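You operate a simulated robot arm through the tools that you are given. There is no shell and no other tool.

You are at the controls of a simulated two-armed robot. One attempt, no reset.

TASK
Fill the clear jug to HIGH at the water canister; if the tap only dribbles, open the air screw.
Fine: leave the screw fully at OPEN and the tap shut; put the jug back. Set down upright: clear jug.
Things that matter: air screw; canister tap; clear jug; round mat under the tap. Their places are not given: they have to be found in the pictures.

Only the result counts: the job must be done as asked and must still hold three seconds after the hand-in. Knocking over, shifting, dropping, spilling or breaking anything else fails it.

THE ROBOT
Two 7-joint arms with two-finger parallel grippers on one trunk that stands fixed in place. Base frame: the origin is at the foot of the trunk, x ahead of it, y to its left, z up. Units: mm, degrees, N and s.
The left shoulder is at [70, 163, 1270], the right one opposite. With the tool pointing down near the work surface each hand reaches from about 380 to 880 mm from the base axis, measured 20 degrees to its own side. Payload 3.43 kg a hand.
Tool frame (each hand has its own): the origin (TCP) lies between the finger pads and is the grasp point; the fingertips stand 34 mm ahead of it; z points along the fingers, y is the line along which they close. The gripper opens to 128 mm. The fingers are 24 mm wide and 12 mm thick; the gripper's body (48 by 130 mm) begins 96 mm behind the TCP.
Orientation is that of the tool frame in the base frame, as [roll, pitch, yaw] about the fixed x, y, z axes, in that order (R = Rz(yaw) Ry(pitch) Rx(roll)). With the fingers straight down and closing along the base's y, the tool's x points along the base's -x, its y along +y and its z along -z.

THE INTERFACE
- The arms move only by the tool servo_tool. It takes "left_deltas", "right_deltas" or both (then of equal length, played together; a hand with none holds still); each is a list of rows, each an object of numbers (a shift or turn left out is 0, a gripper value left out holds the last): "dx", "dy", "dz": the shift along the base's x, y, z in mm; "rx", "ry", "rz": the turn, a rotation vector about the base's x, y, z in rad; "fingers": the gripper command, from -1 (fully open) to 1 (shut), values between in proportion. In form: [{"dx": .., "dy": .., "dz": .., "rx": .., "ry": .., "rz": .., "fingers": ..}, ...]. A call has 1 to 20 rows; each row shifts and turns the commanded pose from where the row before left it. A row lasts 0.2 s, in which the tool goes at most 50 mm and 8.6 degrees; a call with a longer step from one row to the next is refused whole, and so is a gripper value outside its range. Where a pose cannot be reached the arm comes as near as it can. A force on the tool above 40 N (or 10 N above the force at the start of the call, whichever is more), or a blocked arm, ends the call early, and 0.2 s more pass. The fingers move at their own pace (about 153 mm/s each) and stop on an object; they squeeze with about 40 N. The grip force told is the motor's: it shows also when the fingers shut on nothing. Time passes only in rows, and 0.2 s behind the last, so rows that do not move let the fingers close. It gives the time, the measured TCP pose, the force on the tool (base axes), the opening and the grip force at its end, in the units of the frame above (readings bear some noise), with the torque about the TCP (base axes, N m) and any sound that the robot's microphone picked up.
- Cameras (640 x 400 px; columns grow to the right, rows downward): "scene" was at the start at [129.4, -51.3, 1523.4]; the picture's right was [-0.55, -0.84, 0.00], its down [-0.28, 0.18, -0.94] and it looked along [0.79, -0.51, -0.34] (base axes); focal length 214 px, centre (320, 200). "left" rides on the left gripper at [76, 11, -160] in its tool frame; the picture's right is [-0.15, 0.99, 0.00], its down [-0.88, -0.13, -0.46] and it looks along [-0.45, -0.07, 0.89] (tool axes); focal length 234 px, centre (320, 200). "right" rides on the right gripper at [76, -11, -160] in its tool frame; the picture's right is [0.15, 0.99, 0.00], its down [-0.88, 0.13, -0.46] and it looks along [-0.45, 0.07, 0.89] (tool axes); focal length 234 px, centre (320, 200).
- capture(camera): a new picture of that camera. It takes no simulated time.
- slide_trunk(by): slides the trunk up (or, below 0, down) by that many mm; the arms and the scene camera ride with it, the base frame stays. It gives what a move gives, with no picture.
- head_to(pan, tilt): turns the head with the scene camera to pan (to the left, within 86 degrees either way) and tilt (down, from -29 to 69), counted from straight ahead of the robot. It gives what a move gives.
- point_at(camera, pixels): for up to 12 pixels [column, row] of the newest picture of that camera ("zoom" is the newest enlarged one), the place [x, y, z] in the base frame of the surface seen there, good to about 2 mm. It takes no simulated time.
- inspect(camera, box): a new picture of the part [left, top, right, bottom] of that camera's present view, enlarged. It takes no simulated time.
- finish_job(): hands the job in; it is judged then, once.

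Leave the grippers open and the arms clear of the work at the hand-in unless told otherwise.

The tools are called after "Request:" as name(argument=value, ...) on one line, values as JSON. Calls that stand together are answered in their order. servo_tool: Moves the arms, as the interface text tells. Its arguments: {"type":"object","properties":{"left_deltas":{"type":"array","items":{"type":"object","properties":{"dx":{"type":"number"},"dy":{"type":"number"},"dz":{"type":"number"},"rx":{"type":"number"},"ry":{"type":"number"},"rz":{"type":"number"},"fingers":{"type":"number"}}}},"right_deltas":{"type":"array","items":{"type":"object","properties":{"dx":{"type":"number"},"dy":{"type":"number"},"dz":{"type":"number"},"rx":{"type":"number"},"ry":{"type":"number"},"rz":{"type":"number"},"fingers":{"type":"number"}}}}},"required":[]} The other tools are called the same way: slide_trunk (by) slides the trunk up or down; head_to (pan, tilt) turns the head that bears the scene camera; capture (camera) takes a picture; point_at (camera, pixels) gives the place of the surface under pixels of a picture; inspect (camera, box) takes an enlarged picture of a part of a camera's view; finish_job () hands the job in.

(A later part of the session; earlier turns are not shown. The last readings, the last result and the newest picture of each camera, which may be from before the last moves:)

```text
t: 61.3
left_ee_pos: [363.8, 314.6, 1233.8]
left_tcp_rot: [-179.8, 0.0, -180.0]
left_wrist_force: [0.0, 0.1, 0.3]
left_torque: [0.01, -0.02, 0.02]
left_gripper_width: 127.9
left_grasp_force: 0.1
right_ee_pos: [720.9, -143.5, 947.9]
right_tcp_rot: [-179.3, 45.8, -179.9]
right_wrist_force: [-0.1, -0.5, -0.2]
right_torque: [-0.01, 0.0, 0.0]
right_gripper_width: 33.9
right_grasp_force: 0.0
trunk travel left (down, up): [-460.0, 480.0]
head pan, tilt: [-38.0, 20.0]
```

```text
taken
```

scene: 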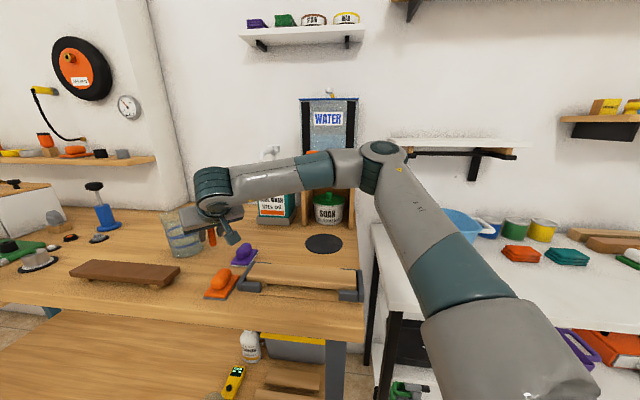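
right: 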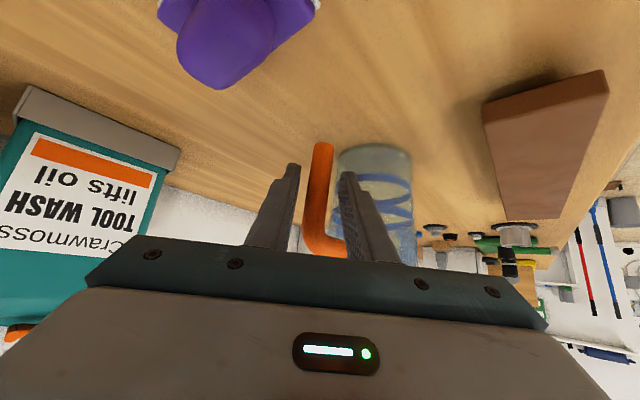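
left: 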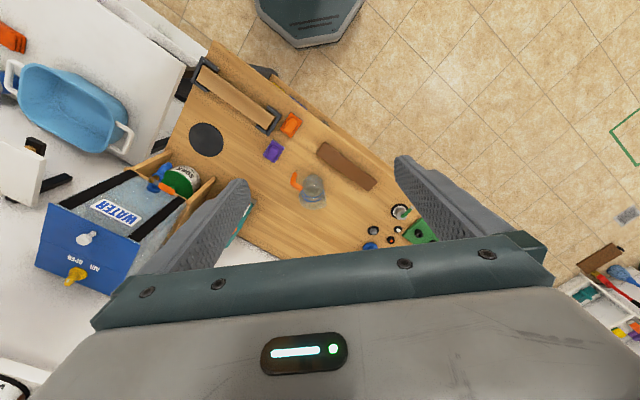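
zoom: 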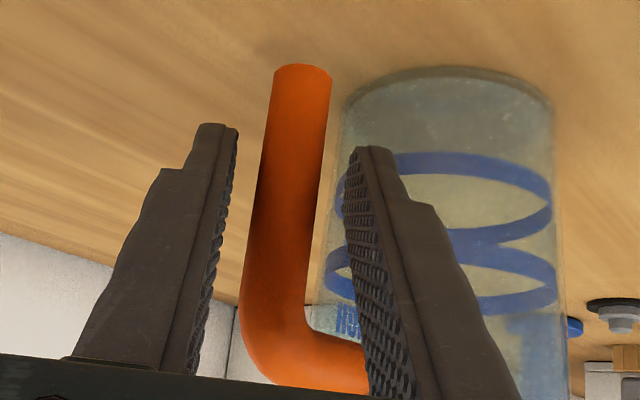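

The bar sits centred between the pads. I'll close the fingers on it.

Request:
servo_tool(right_deltas=[{"fingers": 0.75}, {"fingers": 1.0}, {}, {}])

Request:
capture(camera="right")

```text
t: 62.3
left_ee_pos: [362.9, 315.1, 1233.5]
left_tcp_rot: [-180.0, 0.1, -179.9]
left_wrist_force: [-0.4, -0.3, 0.5]
left_torque: [0.01, -0.01, 0.0]
left_gripper_width: 128.0
left_grasp_force: 0.2
right_ee_pos: [720.0, -143.0, 947.0]
right_tcp_rot: [-179.3, 45.9, -179.9]
right_wrist_force: [1.5, 2.1, 7.6]
right_torque: [1.03, -0.56, -0.01]
right_gripper_width: 17.1
right_grasp_force: 39.5
trunk travel left (down, up): [-460.0, 480.0]
head pan, tilt: [-38.0, 20.0]
```

```text
taken
```

right: 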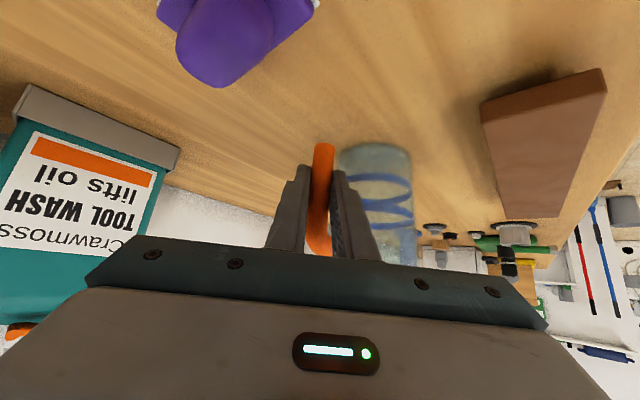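

Gripped at 17 mm width. I'll lift gently by 15 mm and check that the jug stays level in the grip.

Request:
servo_tool(right_deltas=[{"dz": 5}, {"dz": 5}, {"dz": 5}, {}, {}])

Request:
capture(camera="right")

Request:
head_to(pan=-12, tilt=25)

Request:
capture(camera="scene")

```text
t: 63.5
left_ee_pos: [362.8, 315.5, 1232.8]
left_tcp_rot: [-179.9, 0.0, 180.0]
left_wrist_force: [0.6, 0.0, 0.4]
left_torque: [0.01, 0.0, 0.0]
left_gripper_width: 128.0
left_grasp_force: 0.1
right_ee_pos: [722.1, -143.9, 961.3]
right_tcp_rot: [-179.3, 45.7, -179.9]
right_wrist_force: [-0.4, -0.3, -0.2]
right_torque: [-0.04, 0.05, -0.01]
right_gripper_width: 16.6
right_grasp_force: 39.6
trunk travel left (down, up): [-460.0, 480.0]
head pan, tilt: [-38.0, 20.0]
```

```text
taken
```

right: 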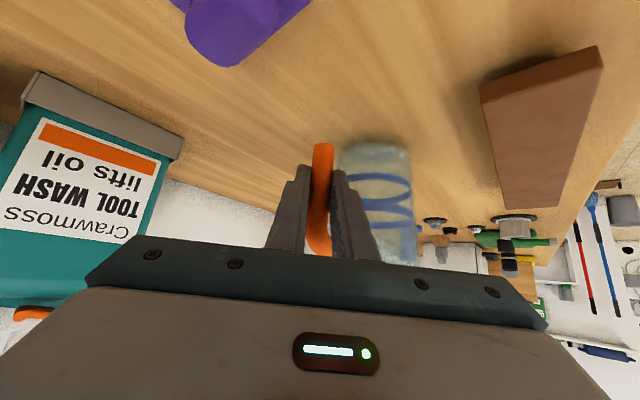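

```text
t: 64.4
left_ee_pos: [364.0, 316.0, 1232.6]
left_tcp_rot: [-179.8, 0.0, 180.0]
left_wrist_force: [-0.3, -0.4, 0.5]
left_torque: [0.0, -0.02, 0.02]
left_gripper_width: 128.0
left_grasp_force: 0.1
right_ee_pos: [722.5, -143.4, 961.7]
right_tcp_rot: [-179.2, 45.6, -180.0]
right_wrist_force: [0.0, -0.2, -0.6]
right_torque: [-0.03, 0.03, 0.0]
right_gripper_width: 16.8
right_grasp_force: 40.4
trunk travel left (down, up): [-460.0, 480.0]
head pan, tilt: [-12.0, 25.0]
```

```text
taken
```

scene: 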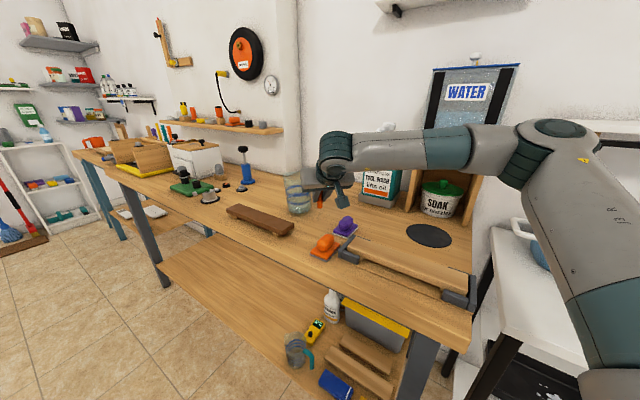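

The jug lifted with the hand and the weight is small. I notice another cup with a teal handle on the lower shelf at about (297, 350). I'll zoom in to make sure I have the right jug, and check the one in hand.

Request:
inspect(camera="scene", box=[270, 320, 340, 385])

Request:
inspect(camera="scene", box=[270, 160, 340, 225])

```text
6.15 times, centred on (305, 352) of scene
```

zoom: 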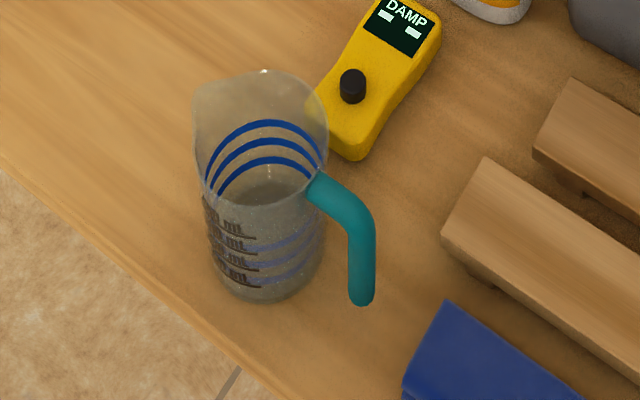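

```text
6.15 times, centred on (305, 192) of scene
```

zoom: 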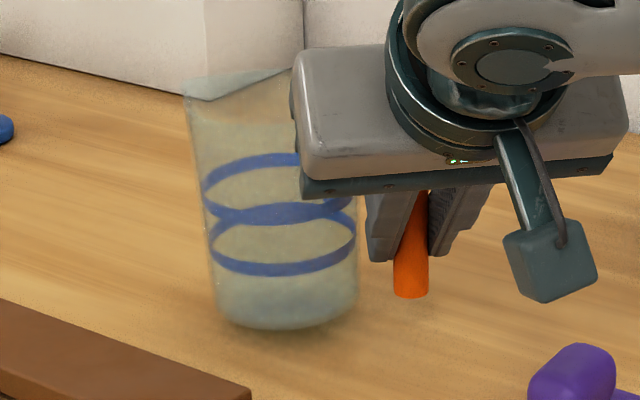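

This is the right one: HIGH/LOW rings versus the other's mL scale. Before carrying, I'll map the bench items between here and the mat, and the clamped board.

Request:
head_to(pan=-38, tilt=32)

Request:
capture(camera="scene")

```text
t: 65.3
left_ee_pos: [364.1, 315.5, 1233.5]
left_tcp_rot: [-179.9, 0.0, 180.0]
left_wrist_force: [0.0, 0.4, -0.2]
left_torque: [-0.03, 0.0, -0.01]
left_gripper_width: 128.1
left_grasp_force: 0.1
right_ee_pos: [721.9, -142.8, 961.5]
right_tcp_rot: [-179.3, 45.7, -179.9]
right_wrist_force: [-0.4, 0.4, -1.4]
right_torque: [-0.03, 0.01, -0.01]
right_gripper_width: 16.5
right_grasp_force: 39.6
trunk travel left (down, up): [-460.0, 480.0]
head pan, tilt: [-38.0, 32.0]
```

```text
taken
```

scene: 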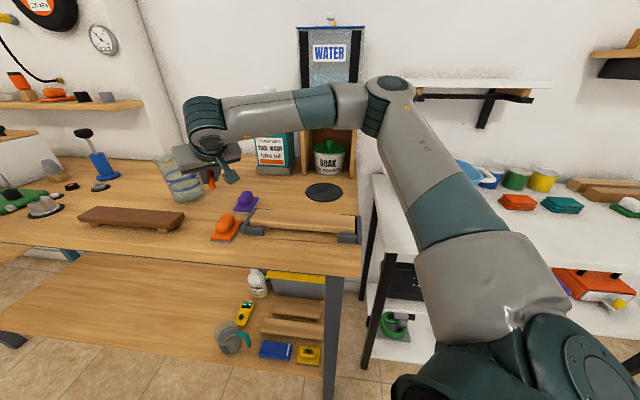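

Request:
point_at(camera="scene", pixels=[[248, 222], [260, 228], [300, 218], [345, 236], [355, 225], [265, 208], [350, 210], [246, 198], [227, 222], [232, 240], [324, 193], [356, 245]])

Request:
inspect(camera="scene", box=[200, 160, 370, 260])

```text
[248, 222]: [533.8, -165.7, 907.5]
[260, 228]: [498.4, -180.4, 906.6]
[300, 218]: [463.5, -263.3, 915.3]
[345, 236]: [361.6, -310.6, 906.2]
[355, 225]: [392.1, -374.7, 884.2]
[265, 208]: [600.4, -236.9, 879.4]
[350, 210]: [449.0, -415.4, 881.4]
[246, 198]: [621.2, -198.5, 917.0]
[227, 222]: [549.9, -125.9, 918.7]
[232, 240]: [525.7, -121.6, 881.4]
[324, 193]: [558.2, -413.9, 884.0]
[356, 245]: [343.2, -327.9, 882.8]
```

```text
3.76 times, centred on (285, 210) of scene
```

zoom: 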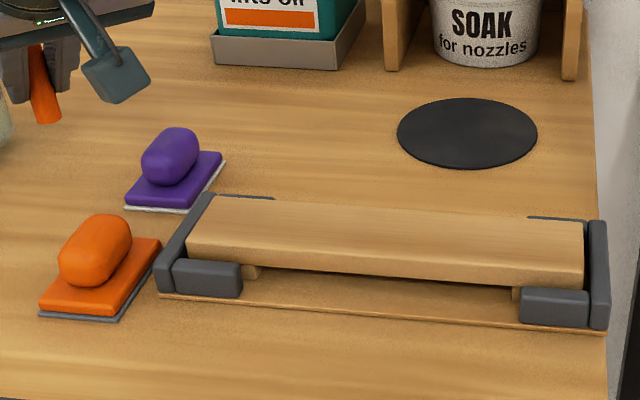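

The bench items between are all below z≈940. I'll lift the empty jug 45 mm more and carry it along a path between the purple block and the bottle, turning it by -30°. I'll stop short of the tap to measure the spout precisely.

Request:
servo_tool(right_deltas=[{"dz": 15}, {"dz": 15}, {"dz": 15}, {"dx": -15.6, "dy": -23.6, "rz": -0.0374}, {"dx": -15.6, "dy": -23.6, "rz": -0.0374}, {"dx": -15.6, "dy": -23.6, "rz": -0.0374}, {"dx": -15.6, "dy": -23.6, "rz": -0.0374}, {"dx": -15.6, "dy": -23.6, "rz": -0.0374}, {"dx": -15.6, "dy": -23.6, "rz": -0.0374}, {"dx": -15.6, "dy": -23.6, "rz": -0.0374}, {}])

Request:
capture(camera="scene")

```text
t: 67.7
left_ee_pos: [364.3, 315.6, 1233.3]
left_tcp_rot: [-179.9, 0.0, -179.9]
left_wrist_force: [-0.2, -0.2, 0.3]
left_torque: [-0.01, 0.01, -0.01]
left_gripper_width: 128.0
left_grasp_force: 0.0
right_ee_pos: [614.3, -307.8, 1002.9]
right_tcp_rot: [-179.3, 45.7, 165.2]
right_wrist_force: [0.7, -0.1, -0.9]
right_torque: [-0.03, 0.06, -0.01]
right_gripper_width: 16.5
right_grasp_force: 40.3
trunk travel left (down, up): [-460.0, 480.0]
head pan, tilt: [-38.0, 32.0]
```

```text
taken
```

scene: 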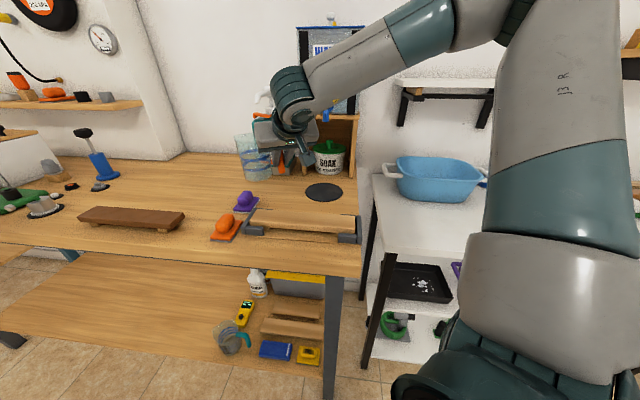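

All well. I'll continue to the stop point in front of the mat, with the jug centre near (560, -380).

Request:
servo_tool(right_deltas=[{"dx": -19.7, "dy": -13.3, "rz": -0.0374}, {"dx": -19.7, "dy": -13.3, "rz": -0.0374}, {"dx": -19.7, "dy": -13.3, "rz": -0.0374}, {"dx": -19.7, "dy": -13.3, "rz": -0.0374}, {"dx": -19.7, "dy": -13.3, "rz": -0.0374}, {"dx": -19.7, "dy": -13.3, "rz": -0.0374}, {"dx": -19.7, "dy": -13.3, "rz": -0.0374}, {}])

Request:
capture(camera="scene")

Request:
capture(camera="right")

```text
t: 69.5
left_ee_pos: [363.9, 315.7, 1233.0]
left_tcp_rot: [-179.8, 0.0, -179.9]
left_wrist_force: [0.2, -0.1, -0.5]
left_torque: [0.0, -0.01, 0.0]
left_gripper_width: 128.0
left_grasp_force: 0.1
right_ee_pos: [475.0, -400.4, 1006.8]
right_tcp_rot: [-179.2, 45.7, 150.0]
right_wrist_force: [-0.9, 0.1, -0.5]
right_torque: [-0.02, 0.06, -0.04]
right_gripper_width: 16.4
right_grasp_force: 40.4
trunk travel left (down, up): [-460.0, 480.0]
head pan, tilt: [-38.0, 32.0]
```

```text
taken
```

scene: 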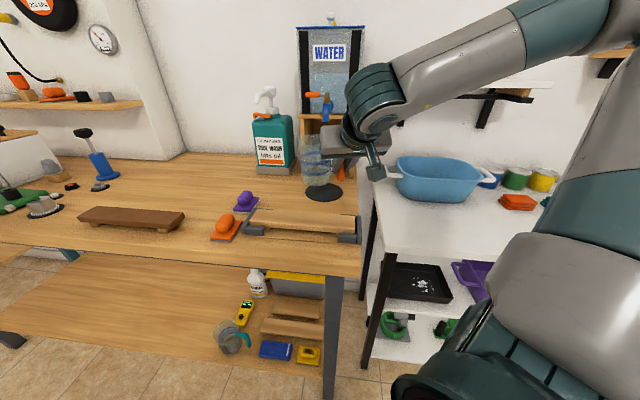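

```text
taken
```

right: 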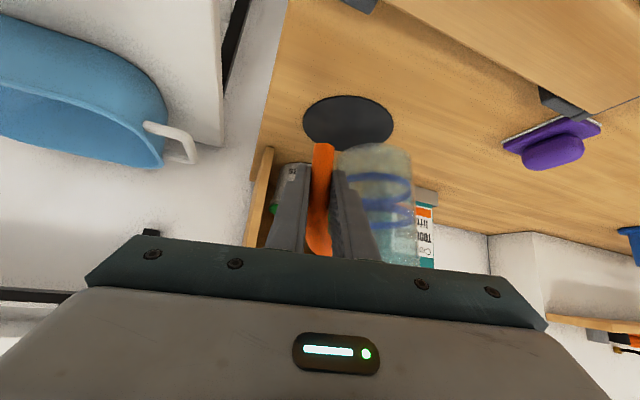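

The jug is near the mat. I'll measure the tap spout from this lower scene viewpoint.

Request:
inspect(camera="scene", box=[295, 80, 360, 210])

Request:
inspect(camera="scene", box=[295, 80, 355, 130])

Request:
point_at(camera="zoom", pixels=[[330, 330], [310, 325], [355, 325], [325, 280], [325, 300], [330, 250], [330, 130], [320, 150], [120, 160], [200, 160], [250, 160], [345, 200]])

```text
3.08 times, centred on (328, 145) of scene
```

zoom: 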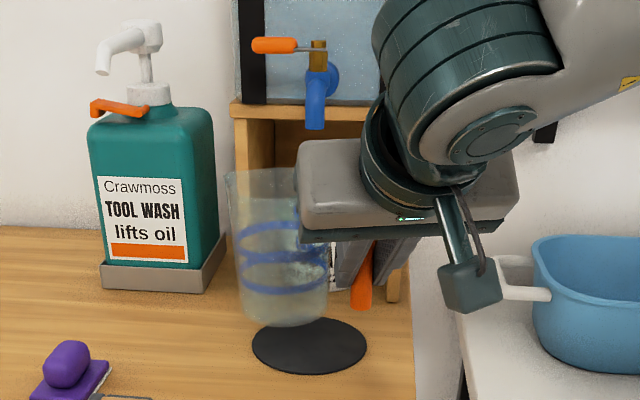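

```text
8.00 times, centred on (325, 105) of scene
```

zoom: 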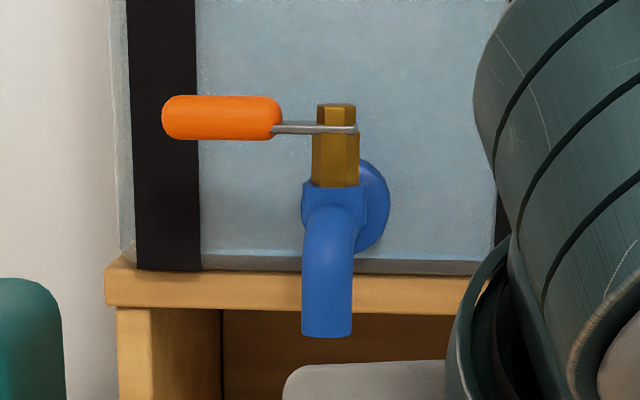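

```text
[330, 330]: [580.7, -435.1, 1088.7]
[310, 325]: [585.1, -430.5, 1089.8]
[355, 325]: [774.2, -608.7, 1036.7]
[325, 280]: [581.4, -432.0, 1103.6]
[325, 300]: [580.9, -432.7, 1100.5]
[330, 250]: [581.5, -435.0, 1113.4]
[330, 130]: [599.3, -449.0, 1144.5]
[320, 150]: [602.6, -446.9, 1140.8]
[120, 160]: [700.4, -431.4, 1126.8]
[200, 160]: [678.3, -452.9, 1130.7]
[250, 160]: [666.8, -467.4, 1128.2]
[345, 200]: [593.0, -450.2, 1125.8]
```

The spout outlet centre is about (587, -441) with its lower end at z≈1087. The mat centre was near (565, -421), so I'll measure the mat edges more exactly to place the jug flat on it with the stream well inside the rim.

Request:
inspect(camera="scene", box=[295, 175, 355, 215])

Request:
inspect(camera="right", box=[290, 80, 410, 180])

Request:
point_at(camera="zoom", pixels=[[75, 160], [70, 175], [540, 160], [545, 180], [310, 70], [310, 85], [330, 265], [200, 90], [430, 80], [100, 235], [150, 260]])

```text
10.00 times, centred on (325, 195) of scene
```

zoom: 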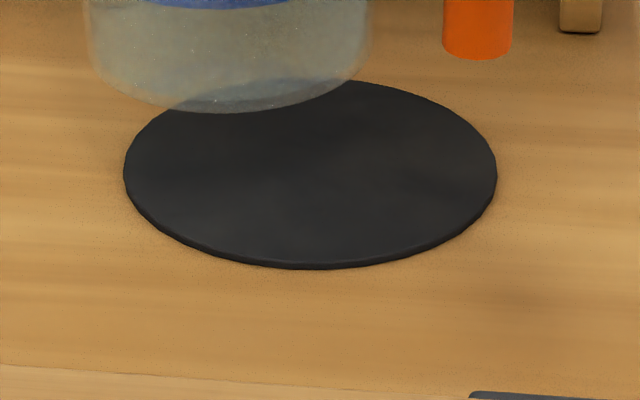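

```text
4.00 times, centred on (350, 130) of right
```

zoom: 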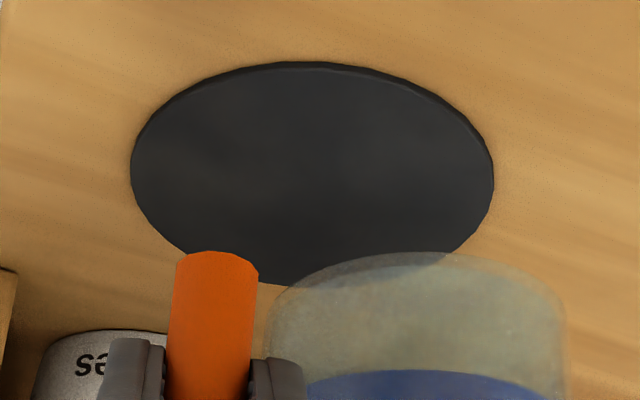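

```text
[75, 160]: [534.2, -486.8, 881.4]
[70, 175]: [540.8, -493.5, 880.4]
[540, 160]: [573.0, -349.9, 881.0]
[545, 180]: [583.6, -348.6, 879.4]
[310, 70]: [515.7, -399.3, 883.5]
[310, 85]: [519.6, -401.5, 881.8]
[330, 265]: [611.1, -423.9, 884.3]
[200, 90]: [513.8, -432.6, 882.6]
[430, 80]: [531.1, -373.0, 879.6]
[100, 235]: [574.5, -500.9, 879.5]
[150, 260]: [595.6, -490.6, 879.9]
```

Request:
point_at(camera="zoom", pixels=[[136, 165], [489, 178], [315, 66], [270, 280], [170, 100], [460, 110], [145, 205], [470, 235], [240, 70], [390, 80], [180, 245], [310, 175]])

```text
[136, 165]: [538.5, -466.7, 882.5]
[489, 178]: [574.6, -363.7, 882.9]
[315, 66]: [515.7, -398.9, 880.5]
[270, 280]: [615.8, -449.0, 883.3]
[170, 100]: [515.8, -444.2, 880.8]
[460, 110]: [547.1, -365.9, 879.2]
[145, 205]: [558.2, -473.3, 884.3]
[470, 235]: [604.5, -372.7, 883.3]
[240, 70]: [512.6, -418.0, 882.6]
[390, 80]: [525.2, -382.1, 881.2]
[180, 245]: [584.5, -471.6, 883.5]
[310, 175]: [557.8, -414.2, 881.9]
```

The mat is centred at about (567, -419), with radius ~56 mm. I'll check the jug's present position and level in the hand from its ring marks.

Request:
inspect(camera="scene", box=[290, 130, 350, 190])

Request:
point_at(camera="zoom", pixels=[[130, 150], [180, 200], [230, 215], [280, 225], [330, 215], [180, 290], [230, 305], [280, 310], [250, 150], [300, 165], [230, 385], [150, 230]])

```text
6.67 times, centred on (320, 160) of scene
```

zoom: 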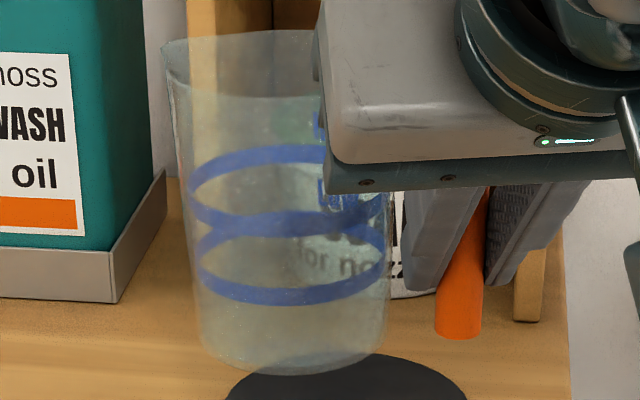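

```text
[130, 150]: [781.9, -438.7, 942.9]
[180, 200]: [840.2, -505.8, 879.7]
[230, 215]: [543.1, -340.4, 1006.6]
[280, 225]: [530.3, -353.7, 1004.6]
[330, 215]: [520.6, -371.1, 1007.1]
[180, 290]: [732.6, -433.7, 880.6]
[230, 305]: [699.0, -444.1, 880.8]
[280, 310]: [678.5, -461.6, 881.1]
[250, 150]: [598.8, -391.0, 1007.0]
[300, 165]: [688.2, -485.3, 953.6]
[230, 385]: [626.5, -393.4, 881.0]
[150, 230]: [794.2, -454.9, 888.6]
```

The jug is level, with its HIGH ring at z≈1006 all round and its centre at (563, -373). I'll move it by (12, -54) so it centres at (575, -427), then lower it to just above the mat.

Request:
servo_tool(right_deltas=[{"dx": 3, "dy": -13.5}, {"dx": 3, "dy": -13.5}, {"dx": 3, "dy": -13.5}, {"dx": 3, "dy": -13.5}, {"dz": -16}, {"dz": -16}, {"dz": -16}, {}])

Request:
capture(camera="scene")

Request:
inspect(camera="scene", box=[290, 80, 360, 210])

```text
t: 71.3
left_ee_pos: [363.4, 315.3, 1233.2]
left_tcp_rot: [-179.9, 0.1, -180.0]
left_wrist_force: [0.4, -0.4, -0.4]
left_torque: [0.03, 0.03, -0.02]
left_gripper_width: 127.8
left_grasp_force: 0.1
right_ee_pos: [484.2, -454.2, 958.8]
right_tcp_rot: [-179.3, 45.7, 150.1]
right_wrist_force: [-0.2, 0.3, -0.4]
right_torque: [-0.02, 0.06, 0.04]
right_gripper_width: 16.8
right_grasp_force: 40.1
trunk travel left (down, up): [-460.0, 480.0]
head pan, tilt: [-38.0, 32.0]
```

```text
taken
```

scene: 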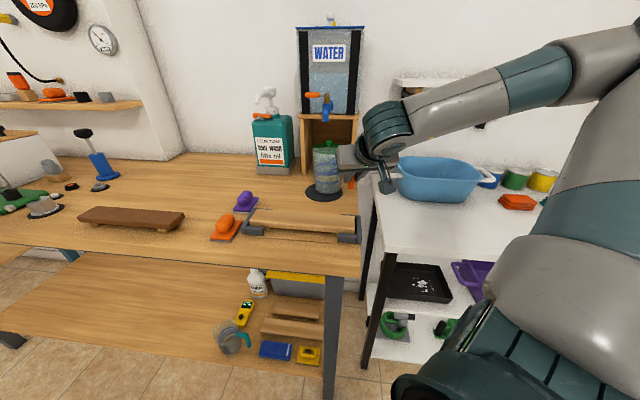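

```text
3.08 times, centred on (325, 145) of scene
```

zoom: 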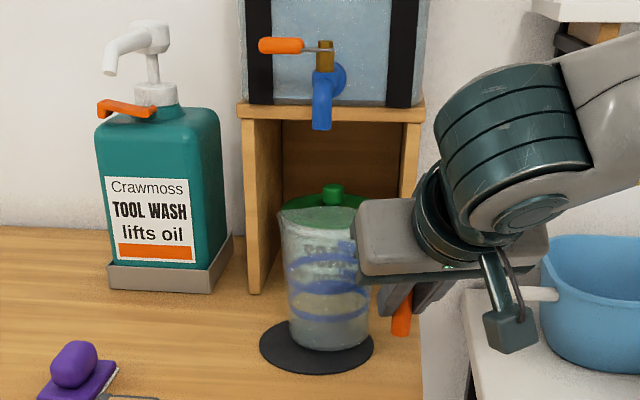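

The jug is over the mat and under the spout. I'll lower it the last ~12 mm slowly and watch for contact.

Request:
servo_tool(right_deltas=[{"dz": -4}, {"dz": -4}, {"dz": -2}, {}])

Request:
inspect(camera="scene", box=[295, 140, 355, 205])

Request:
point_at(camera="zoom", pixels=[[180, 220], [230, 232], [250, 235], [285, 235], [180, 165], [230, 178], [280, 178], [240, 285]])

```text
t: 72.3
left_ee_pos: [362.4, 315.0, 1234.2]
left_tcp_rot: [-179.9, 0.2, -179.9]
left_wrist_force: [0.0, 0.5, 0.0]
left_torque: [-0.02, 0.0, 0.05]
left_gripper_width: 128.1
left_grasp_force: 0.0
right_ee_pos: [485.9, -456.2, 950.3]
right_tcp_rot: [-179.4, 46.0, 150.0]
right_wrist_force: [-2.1, -3.2, 15.2]
right_torque: [0.67, -1.17, -0.11]
right_gripper_width: 16.9
right_grasp_force: 40.3
trunk travel left (down, up): [-460.0, 480.0]
head pan, tilt: [-38.0, 32.0]
```

```text
6.15 times, centred on (325, 172) of scene
```

zoom: 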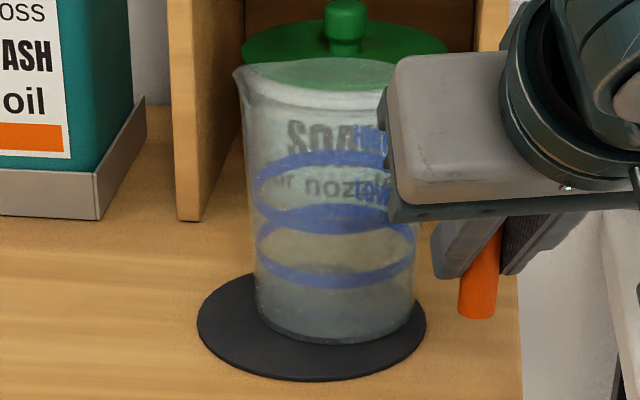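

```text
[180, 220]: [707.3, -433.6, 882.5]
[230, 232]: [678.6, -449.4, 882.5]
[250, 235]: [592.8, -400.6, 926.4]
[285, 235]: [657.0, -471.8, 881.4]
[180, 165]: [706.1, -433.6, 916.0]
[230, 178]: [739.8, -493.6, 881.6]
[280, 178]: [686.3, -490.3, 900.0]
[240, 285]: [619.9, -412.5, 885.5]
```

The jug rests on the mat (15 N upward). I'll ease the pressure by about 1 mm, then open the fingers and back off along the tool axis.

Request:
servo_tool(right_deltas=[{"dz": 1.2}, {"fingers": 0.6}, {"fingers": 0.47}, {}, {}])

Request:
capture(camera="right")

Request:
inspect(camera="scene", box=[295, 140, 355, 205])

```text
t: 73.5
left_ee_pos: [362.8, 314.0, 1233.4]
left_tcp_rot: [180.0, -0.1, -180.0]
left_wrist_force: [-0.4, -0.8, 0.5]
left_torque: [0.02, 0.0, -0.04]
left_gripper_width: 128.1
left_grasp_force: 0.1
right_ee_pos: [487.1, -454.9, 949.6]
right_tcp_rot: [-179.3, 45.7, 150.1]
right_wrist_force: [0.4, -0.1, 0.4]
right_torque: [-0.02, -0.04, -0.02]
right_gripper_width: 34.0
right_grasp_force: 0.0
trunk travel left (down, up): [-460.0, 480.0]
head pan, tilt: [-38.0, 32.0]
```

```text
taken
```

right: 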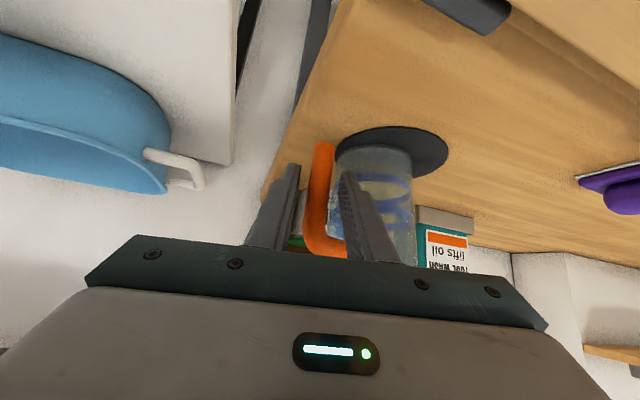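

```text
6.15 times, centred on (325, 172) of scene
```

zoom: 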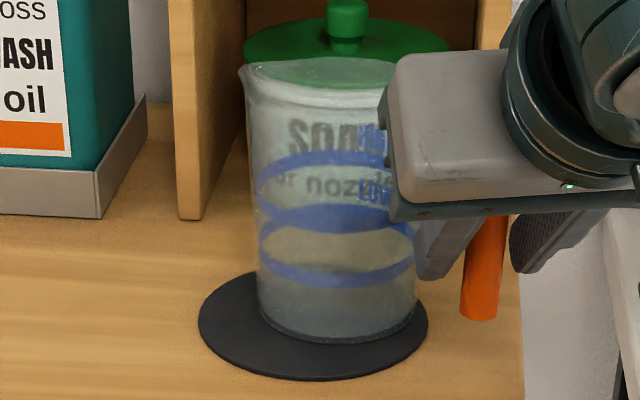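

The jug is released and stands upright on the mat. I'll back the hand off along its axis, then up to tap height in free space. For the lever I'll use a horizontal grip with one finger above and one below, so I can swing it open and shut without regrasping.

Request:
servo_tool(right_deltas=[{"dx": -18.5, "dy": 10.7, "dz": 21}, {"dx": -18.5, "dy": 10.7, "dz": 21}, {"dx": -18.5, "dy": 10.7, "dz": 21}, {"dx": -10, "dy": 10, "dz": 35}, {"dx": -5, "dy": 10, "dz": 35}, {"dy": 10, "dz": 35}, {"dy": 10, "dz": 30}, {}])

Request:
capture(camera="scene")

```text
t: 75.3
left_ee_pos: [362.8, 314.0, 1232.6]
left_tcp_rot: [-179.9, 0.1, 179.9]
left_wrist_force: [0.3, 0.7, 0.0]
left_torque: [0.01, 0.0, 0.0]
left_gripper_width: 127.9
left_grasp_force: 0.0
right_ee_pos: [416.9, -384.3, 1148.4]
right_tcp_rot: [-179.3, 45.7, 150.0]
right_wrist_force: [0.3, -0.5, 0.1]
right_torque: [0.02, 0.03, 0.01]
right_gripper_width: 33.7
right_grasp_force: 0.1
trunk travel left (down, up): [-460.0, 480.0]
head pan, tilt: [-38.0, 32.0]
```

```text
taken
```

scene: 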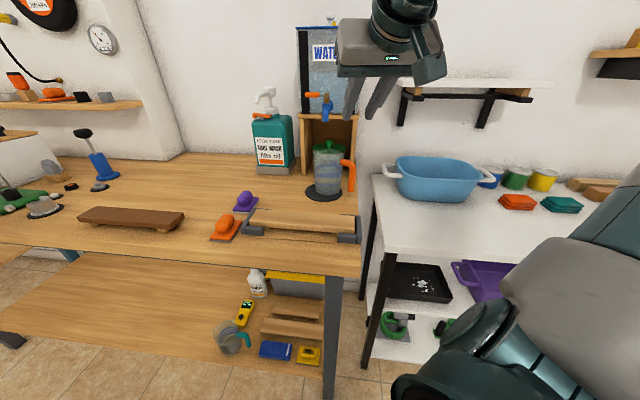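

Now tap and jug are fully visible. I'll measure the lever and verify the jug's position relative to the spout.

Request:
inspect(camera="scene", box=[295, 85, 345, 125])

Request:
point_at(camera="zoom", pixels=[[130, 118], [150, 118], [180, 118], [210, 118], [240, 120], [265, 122], [300, 122], [340, 122], [390, 130], [390, 100], [380, 290], [395, 230]])

Request:
inspect(camera="scene", box=[295, 130, 365, 205])

Request:
point_at(camera="zoom", pixels=[[270, 195], [250, 250], [290, 255], [330, 250], [250, 275], [290, 282], [330, 275], [280, 340], [440, 175], [445, 220], [448, 260], [300, 212]])

```text
10.00 times, centred on (320, 105) of scene
```

zoom: 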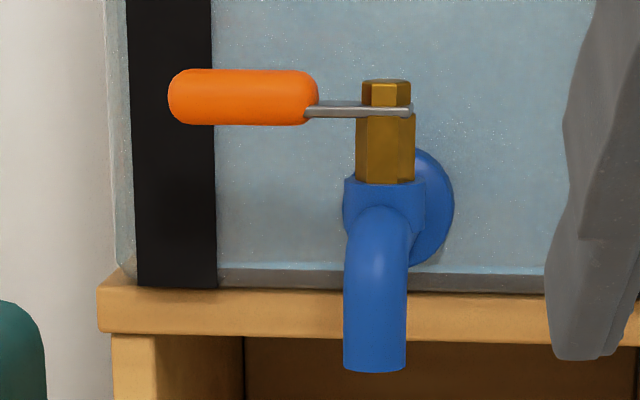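

```text
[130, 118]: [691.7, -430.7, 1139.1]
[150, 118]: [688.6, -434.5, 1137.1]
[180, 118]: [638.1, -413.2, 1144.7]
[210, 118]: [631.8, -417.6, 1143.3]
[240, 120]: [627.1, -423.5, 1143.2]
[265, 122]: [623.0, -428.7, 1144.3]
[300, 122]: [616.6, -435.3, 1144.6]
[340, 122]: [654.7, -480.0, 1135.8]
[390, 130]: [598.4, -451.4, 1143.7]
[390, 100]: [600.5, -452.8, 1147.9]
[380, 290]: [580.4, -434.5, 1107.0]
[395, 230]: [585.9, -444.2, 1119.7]
```

```text
5.33 times, centred on (330, 168) of scene
```

zoom: 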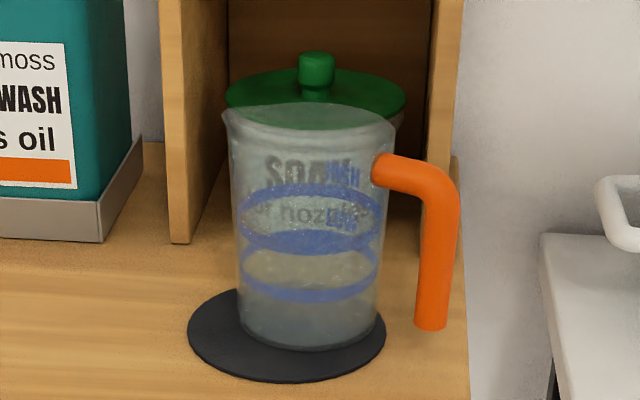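

```text
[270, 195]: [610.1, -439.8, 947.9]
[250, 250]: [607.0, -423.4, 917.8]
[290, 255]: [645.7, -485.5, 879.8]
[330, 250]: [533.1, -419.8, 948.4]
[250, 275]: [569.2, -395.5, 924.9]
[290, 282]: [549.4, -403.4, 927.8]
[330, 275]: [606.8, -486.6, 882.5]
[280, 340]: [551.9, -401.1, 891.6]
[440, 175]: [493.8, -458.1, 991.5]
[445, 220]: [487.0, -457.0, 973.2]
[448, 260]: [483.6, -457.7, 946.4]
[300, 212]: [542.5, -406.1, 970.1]
```

The stem axis is about (606, -457) and the lever lies along azimuth 45° with its grip centre near z≈1150. The jug centre is (572, -429), so the stream will land ~19 mm off centre, well inside. I'll now reorient the hand: yaw +10°, tilt to horizontal, then roll 90° so the fingers close vertically.

Request:
servo_tool(right_deltas=[{"dx": -15, "dy": 20, "rz": 0.0875}, {"dx": -15, "dy": 20, "rz": 0.0875}, {"rx": -0.044, "ry": -0.121}, {"rx": -0.044, "ry": -0.121}, {"rx": -0.044, "ry": -0.121}, {"rx": -0.044, "ry": -0.121}, {"rx": -0.044, "ry": -0.121}, {"rx": -0.044, "ry": -0.121}, {}])

Request:
servo_tool(right_deltas=[{"rx": 0.134, "ry": -0.049}, {"rx": 0.134, "ry": -0.049}, {"rx": 0.134, "ry": -0.049}, {"rx": 0.134, "ry": -0.049}, {"rx": 0.134, "ry": -0.049}, {"rx": 0.134, "ry": -0.049}, {"rx": 0.134, "ry": -0.049}, {"rx": 0.134, "ry": -0.049}, {"rx": 0.134, "ry": -0.049}, {"rx": 0.134, "ry": -0.049}, {"rx": 0.134, "ry": -0.049}, {}])

Request:
capture(camera="scene")

Request:
capture(camera="right")

```text
t: 77.3
left_ee_pos: [363.1, 314.9, 1233.6]
left_tcp_rot: [-179.9, 0.0, -180.0]
left_wrist_force: [-0.2, 0.4, 0.3]
left_torque: [0.0, -0.05, 0.05]
left_gripper_width: 128.1
left_grasp_force: 0.2
right_ee_pos: [436.0, -354.5, 1253.7]
right_tcp_rot: [-85.2, 89.8, -105.7]
right_wrist_force: [-1.0, -0.4, -0.2]
right_torque: [0.02, 0.02, 0.01]
right_gripper_width: 33.8
right_grasp_force: 0.1
right hand out of reach, approached as far as the arm can: row 5, 6, 7, 8
trunk travel left (down, up): [-460.0, 480.0]
head pan, tilt: [-38.0, 32.0]
```

```text
t: 79.9
left_ee_pos: [362.1, 315.6, 1233.6]
left_tcp_rot: [-179.9, -0.2, 179.9]
left_wrist_force: [0.4, -0.6, -0.4]
left_torque: [-0.02, 0.03, 0.01]
left_gripper_width: 127.8
left_grasp_force: 0.0
right_ee_pos: [434.8, -355.2, 1251.9]
right_tcp_rot: [90.5, 0.1, 69.9]
right_wrist_force: [0.0, -0.1, 0.6]
right_torque: [-0.01, -0.01, -0.01]
right_gripper_width: 33.8
right_grasp_force: 0.0
trunk travel left (down, up): [-460.0, 480.0]
head pan, tilt: [-38.0, 32.0]
```

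```text
taken
```

scene: 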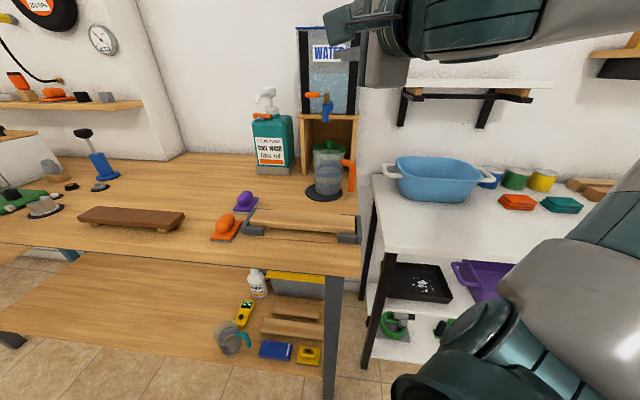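

```text
taken
```

right: 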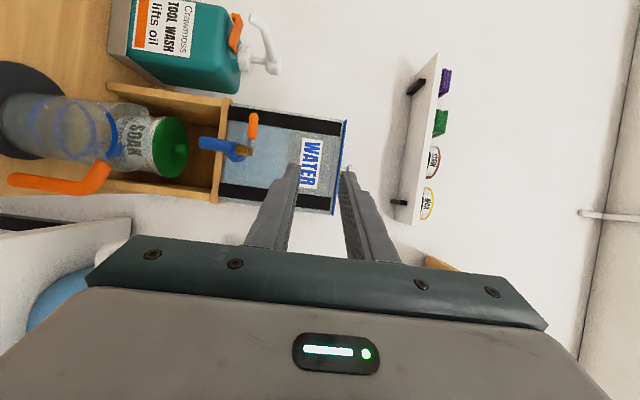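

The orientation is right: fingers close vertically, pointing at azimuth -20°. But a limit raised the hand to z≈1252. I'll move toward the pre-approach point (544, -391, 1150) and see if it comes down.

Request:
servo_tool(right_deltas=[{"dx": 18, "dy": -6}, {"dx": 18, "dy": -6, "dz": -20}, {"dx": 18, "dy": -6, "dz": -20}, {"dx": 18, "dy": -6, "dz": -20}, {"dx": 18, "dy": -6, "dz": -20}, {"dx": 18, "dy": -6, "dz": -22}, {}])

Request:
capture(camera="right")

Request:
capture(camera="scene")

```text
t: 81.5
left_ee_pos: [361.8, 314.4, 1232.8]
left_tcp_rot: [-179.9, 0.1, 180.0]
left_wrist_force: [0.8, 0.6, 1.1]
left_torque: [-0.01, 0.0, 0.02]
left_gripper_width: 128.2
left_grasp_force: 0.1
right_ee_pos: [542.8, -391.9, 1151.0]
right_tcp_rot: [90.5, 0.1, 69.8]
right_wrist_force: [0.1, 0.3, 1.5]
right_torque: [-0.04, 0.0, 0.04]
right_gripper_width: 33.7
right_grasp_force: 0.0
trunk travel left (down, up): [-460.0, 480.0]
head pan, tilt: [-38.0, 32.0]
```

```text
taken
```

right: 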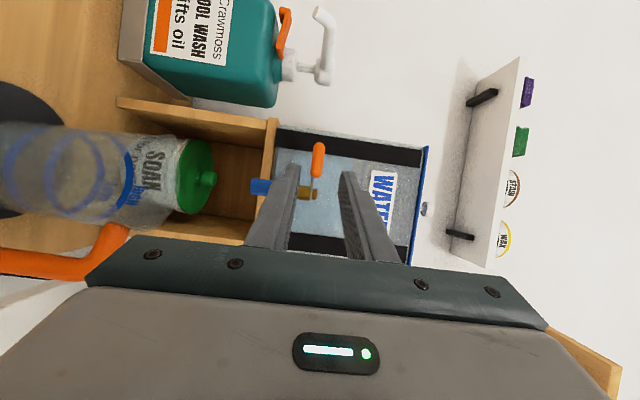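

```text
taken
```

scene: 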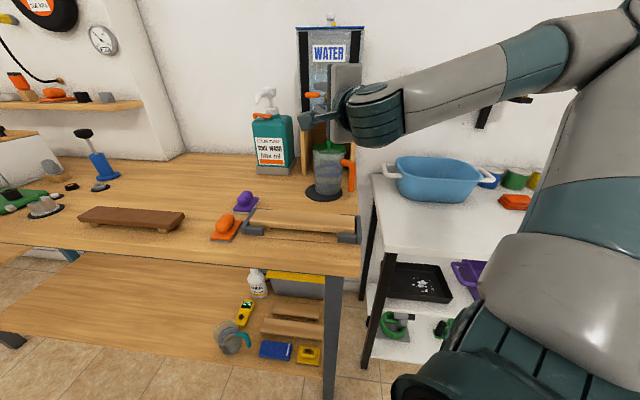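

Reached. The lever shows at about (318, 160) between the fingers in the right view. I'll measure it closely from here.

Request:
inspect(camera="right", box=[240, 120, 390, 220])

Request:
point_at(camera="zoom", pixels=[[330, 105], [330, 130], [332, 155], [330, 180], [320, 215], [300, 290], [345, 100], [315, 150], [345, 150], [325, 305], [270, 290], [330, 225]])

```text
4.00 times, centred on (315, 170) of right
```

zoom: 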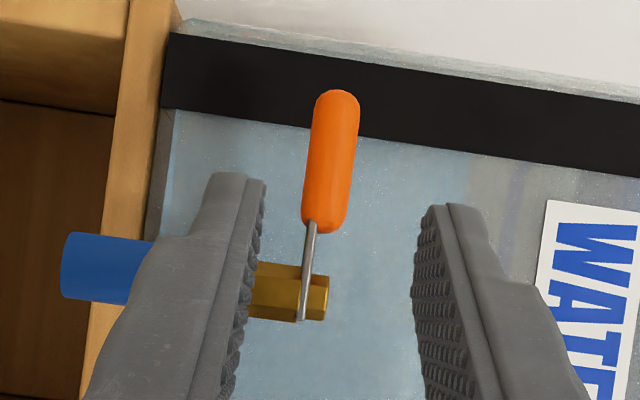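

```text
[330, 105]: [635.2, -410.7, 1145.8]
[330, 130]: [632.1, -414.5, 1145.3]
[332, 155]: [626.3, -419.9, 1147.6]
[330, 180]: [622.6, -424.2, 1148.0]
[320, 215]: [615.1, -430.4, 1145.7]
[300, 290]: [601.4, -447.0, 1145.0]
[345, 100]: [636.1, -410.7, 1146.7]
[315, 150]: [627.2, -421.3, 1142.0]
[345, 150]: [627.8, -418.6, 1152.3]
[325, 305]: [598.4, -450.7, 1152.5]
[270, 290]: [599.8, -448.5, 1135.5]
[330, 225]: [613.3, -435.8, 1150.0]
```

Lever grip centre line: z≈1147.5, with the contact point at radius 43 mm from the stem at (634, -425). I'll advance straight in so the fingertips pass 15 mm beyond the lever, one above and one below.

Request:
servo_tool(right_deltas=[{"dx": 18.4, "dy": -6.55, "dz": -0.9}, {"dx": 18.4, "dy": -6.55, "dz": -0.9}, {"dx": 18.4, "dy": -6.55, "dz": -0.9}, {"dx": 18.4, "dy": -6.55, "dz": -0.8}, {}])

Request:
capture(camera="right")

Request:
inspect(camera="right", box=[240, 120, 390, 250])

```text
t: 82.7
left_ee_pos: [362.8, 314.7, 1232.6]
left_tcp_rot: [-179.9, 0.1, 179.9]
left_wrist_force: [-0.2, 0.0, -0.1]
left_torque: [-0.01, -0.04, -0.02]
left_gripper_width: 128.3
left_grasp_force: 0.0
right_ee_pos: [615.9, -418.0, 1149.8]
right_tcp_rot: [90.5, 0.1, 69.9]
right_wrist_force: [-0.8, -0.1, -0.8]
right_torque: [0.0, -0.01, 0.03]
right_gripper_width: 33.8
right_grasp_force: 0.2
trunk travel left (down, up): [-460.0, 480.0]
head pan, tilt: [-38.0, 32.0]
```

```text
taken
```

right: 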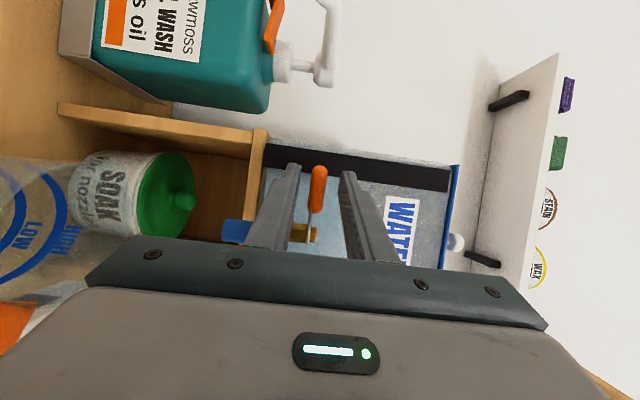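

```text
3.08 times, centred on (315, 185) of right
```

zoom: 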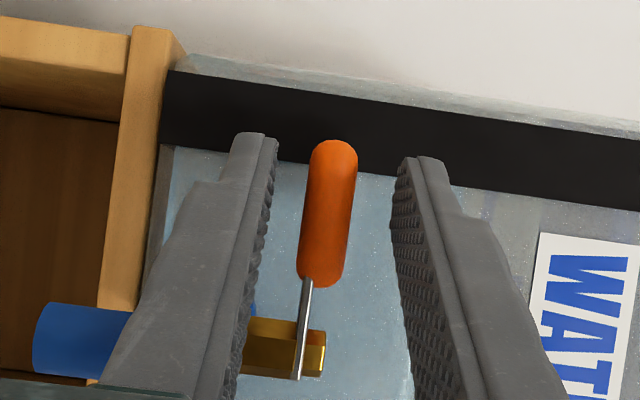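

The lever lies between the pads. Before gripping, I'll check how well the scene camera sees the jug from here.

Request:
capture(camera="scene")

Request:
inspect(camera="scene", box=[290, 130, 370, 210])

```text
taken
```

scene: 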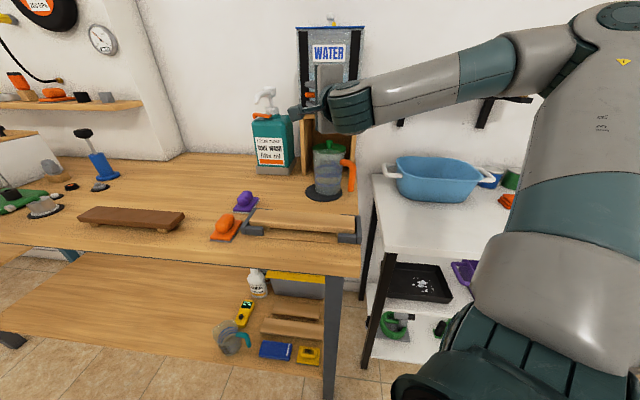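

```text
5.00 times, centred on (330, 170) of scene
```

zoom: 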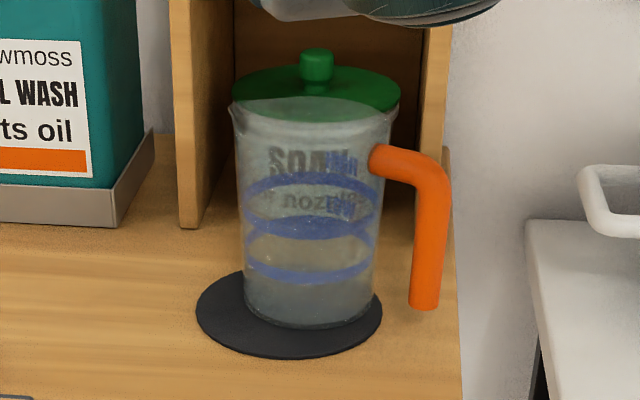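

The jug and its rings are in full view of the scene camera. I'll lower the hand 2 mm to centre on the lever and clamp it.

Request:
servo_tool(right_deltas=[{"dz": -1.8}, {"fingers": 0.72}, {"fingers": 1.0}, {}, {}])

Request:
inspect(camera="right", box=[240, 120, 390, 250])

```text
t: 83.9
left_ee_pos: [362.8, 316.0, 1232.9]
left_tcp_rot: [-180.0, 0.2, -180.0]
left_wrist_force: [-0.2, 0.6, -0.7]
left_torque: [-0.03, -0.02, 0.02]
left_gripper_width: 128.1
left_grasp_force: 0.0
right_ee_pos: [615.7, -418.0, 1147.3]
right_tcp_rot: [90.2, 0.1, 69.9]
right_wrist_force: [7.1, -2.9, 10.9]
right_torque: [0.45, -1.3, 0.29]
right_gripper_width: 12.5
right_grasp_force: 45.1
trunk travel left (down, up): [-460.0, 480.0]
head pan, tilt: [-38.0, 32.0]
```

```text
3.08 times, centred on (315, 185) of right
```

zoom: 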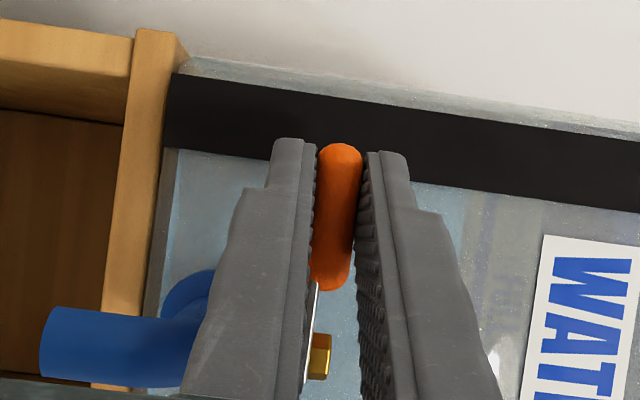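

Clamped at 12.5 mm. I'll raise by 1 mm to relieve the vertical force, then swing the lever outward by about 10° and read force and sound.

Request:
servo_tool(right_deltas=[{"dz": 1.2}, {"dx": -3.0, "dy": 2.4}, {"dx": -2.9, "dy": 2.3}, {}])

Request:
inspect(camera="right", box=[240, 120, 390, 250])

Request:
inspect(camera="scene", box=[290, 90, 370, 210])

```text
t: 84.9
left_ee_pos: [363.9, 313.8, 1233.8]
left_tcp_rot: [179.9, 0.1, -180.0]
left_wrist_force: [-0.1, -0.3, -0.1]
left_torque: [0.02, 0.01, 0.0]
left_gripper_width: 128.0
left_grasp_force: 0.1
right_ee_pos: [613.2, -413.7, 1147.3]
right_tcp_rot: [90.4, 0.1, 69.9]
right_wrist_force: [20.3, -14.4, 21.6]
right_torque: [0.24, -1.52, 0.92]
right_gripper_width: 12.6
right_grasp_force: 45.0
trunk travel left (down, up): [-460.0, 480.0]
head pan, tilt: [-38.0, 32.0]
```

```text
3.08 times, centred on (315, 185) of right
```

zoom: 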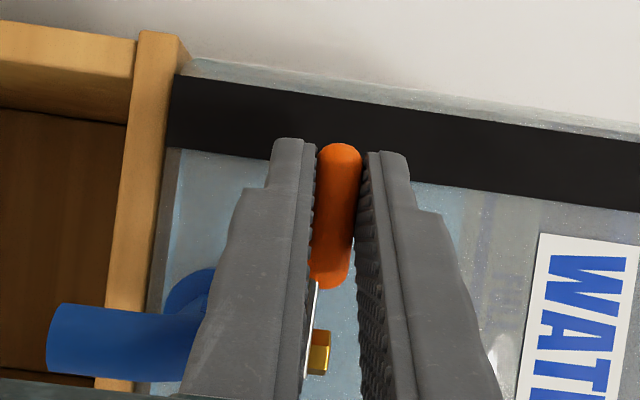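

```text
3.33 times, centred on (330, 150) of scene
```

zoom: 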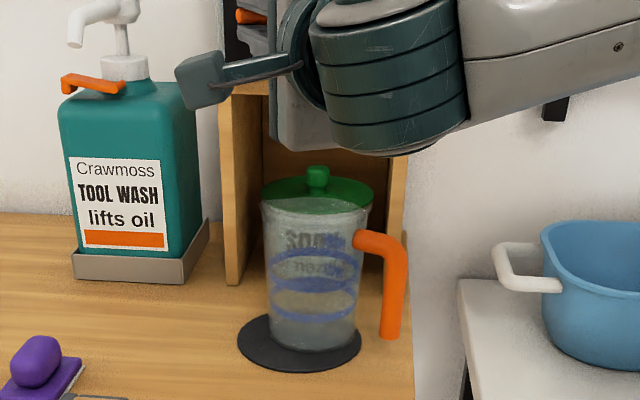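

The lever seems to have followed about 5 mm, against roughly 25 N; it is stiff. There's also an upward force of 21 N, so I'll raise the hand 2 mm to unload that and take another look.

Request:
servo_tool(right_deltas=[{"dz": 2.0}, {}, {}])

Request:
inspect(camera="right", box=[280, 150, 360, 240])

Request:
point_at(camera="zoom", pixels=[[310, 60], [315, 90], [320, 130], [320, 170], [315, 200], [310, 225], [300, 305], [310, 340]])

```text
t: 85.7
left_ee_pos: [365.3, 313.8, 1233.2]
left_tcp_rot: [-180.0, 0.0, 180.0]
left_wrist_force: [0.2, -0.1, 0.2]
left_torque: [-0.02, -0.01, -0.04]
left_gripper_width: 127.9
left_grasp_force: 0.1
right_ee_pos: [613.2, -414.2, 1148.3]
right_tcp_rot: [90.7, 0.2, 69.9]
right_wrist_force: [16.6, -13.6, 10.1]
right_torque: [0.35, -1.39, 0.77]
right_gripper_width: 12.9
right_grasp_force: 44.8
trunk travel left (down, up): [-460.0, 480.0]
head pan, tilt: [-38.0, 32.0]
```

```text
4.44 times, centred on (320, 195) of right
```

zoom: 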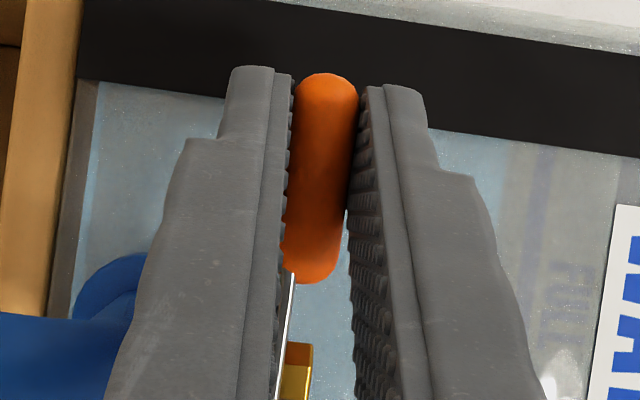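

```text
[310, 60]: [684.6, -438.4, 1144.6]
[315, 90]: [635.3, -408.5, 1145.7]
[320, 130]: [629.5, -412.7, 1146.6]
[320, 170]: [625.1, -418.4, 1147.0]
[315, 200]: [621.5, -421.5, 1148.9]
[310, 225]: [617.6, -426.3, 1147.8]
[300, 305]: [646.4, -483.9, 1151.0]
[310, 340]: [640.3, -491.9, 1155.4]
```

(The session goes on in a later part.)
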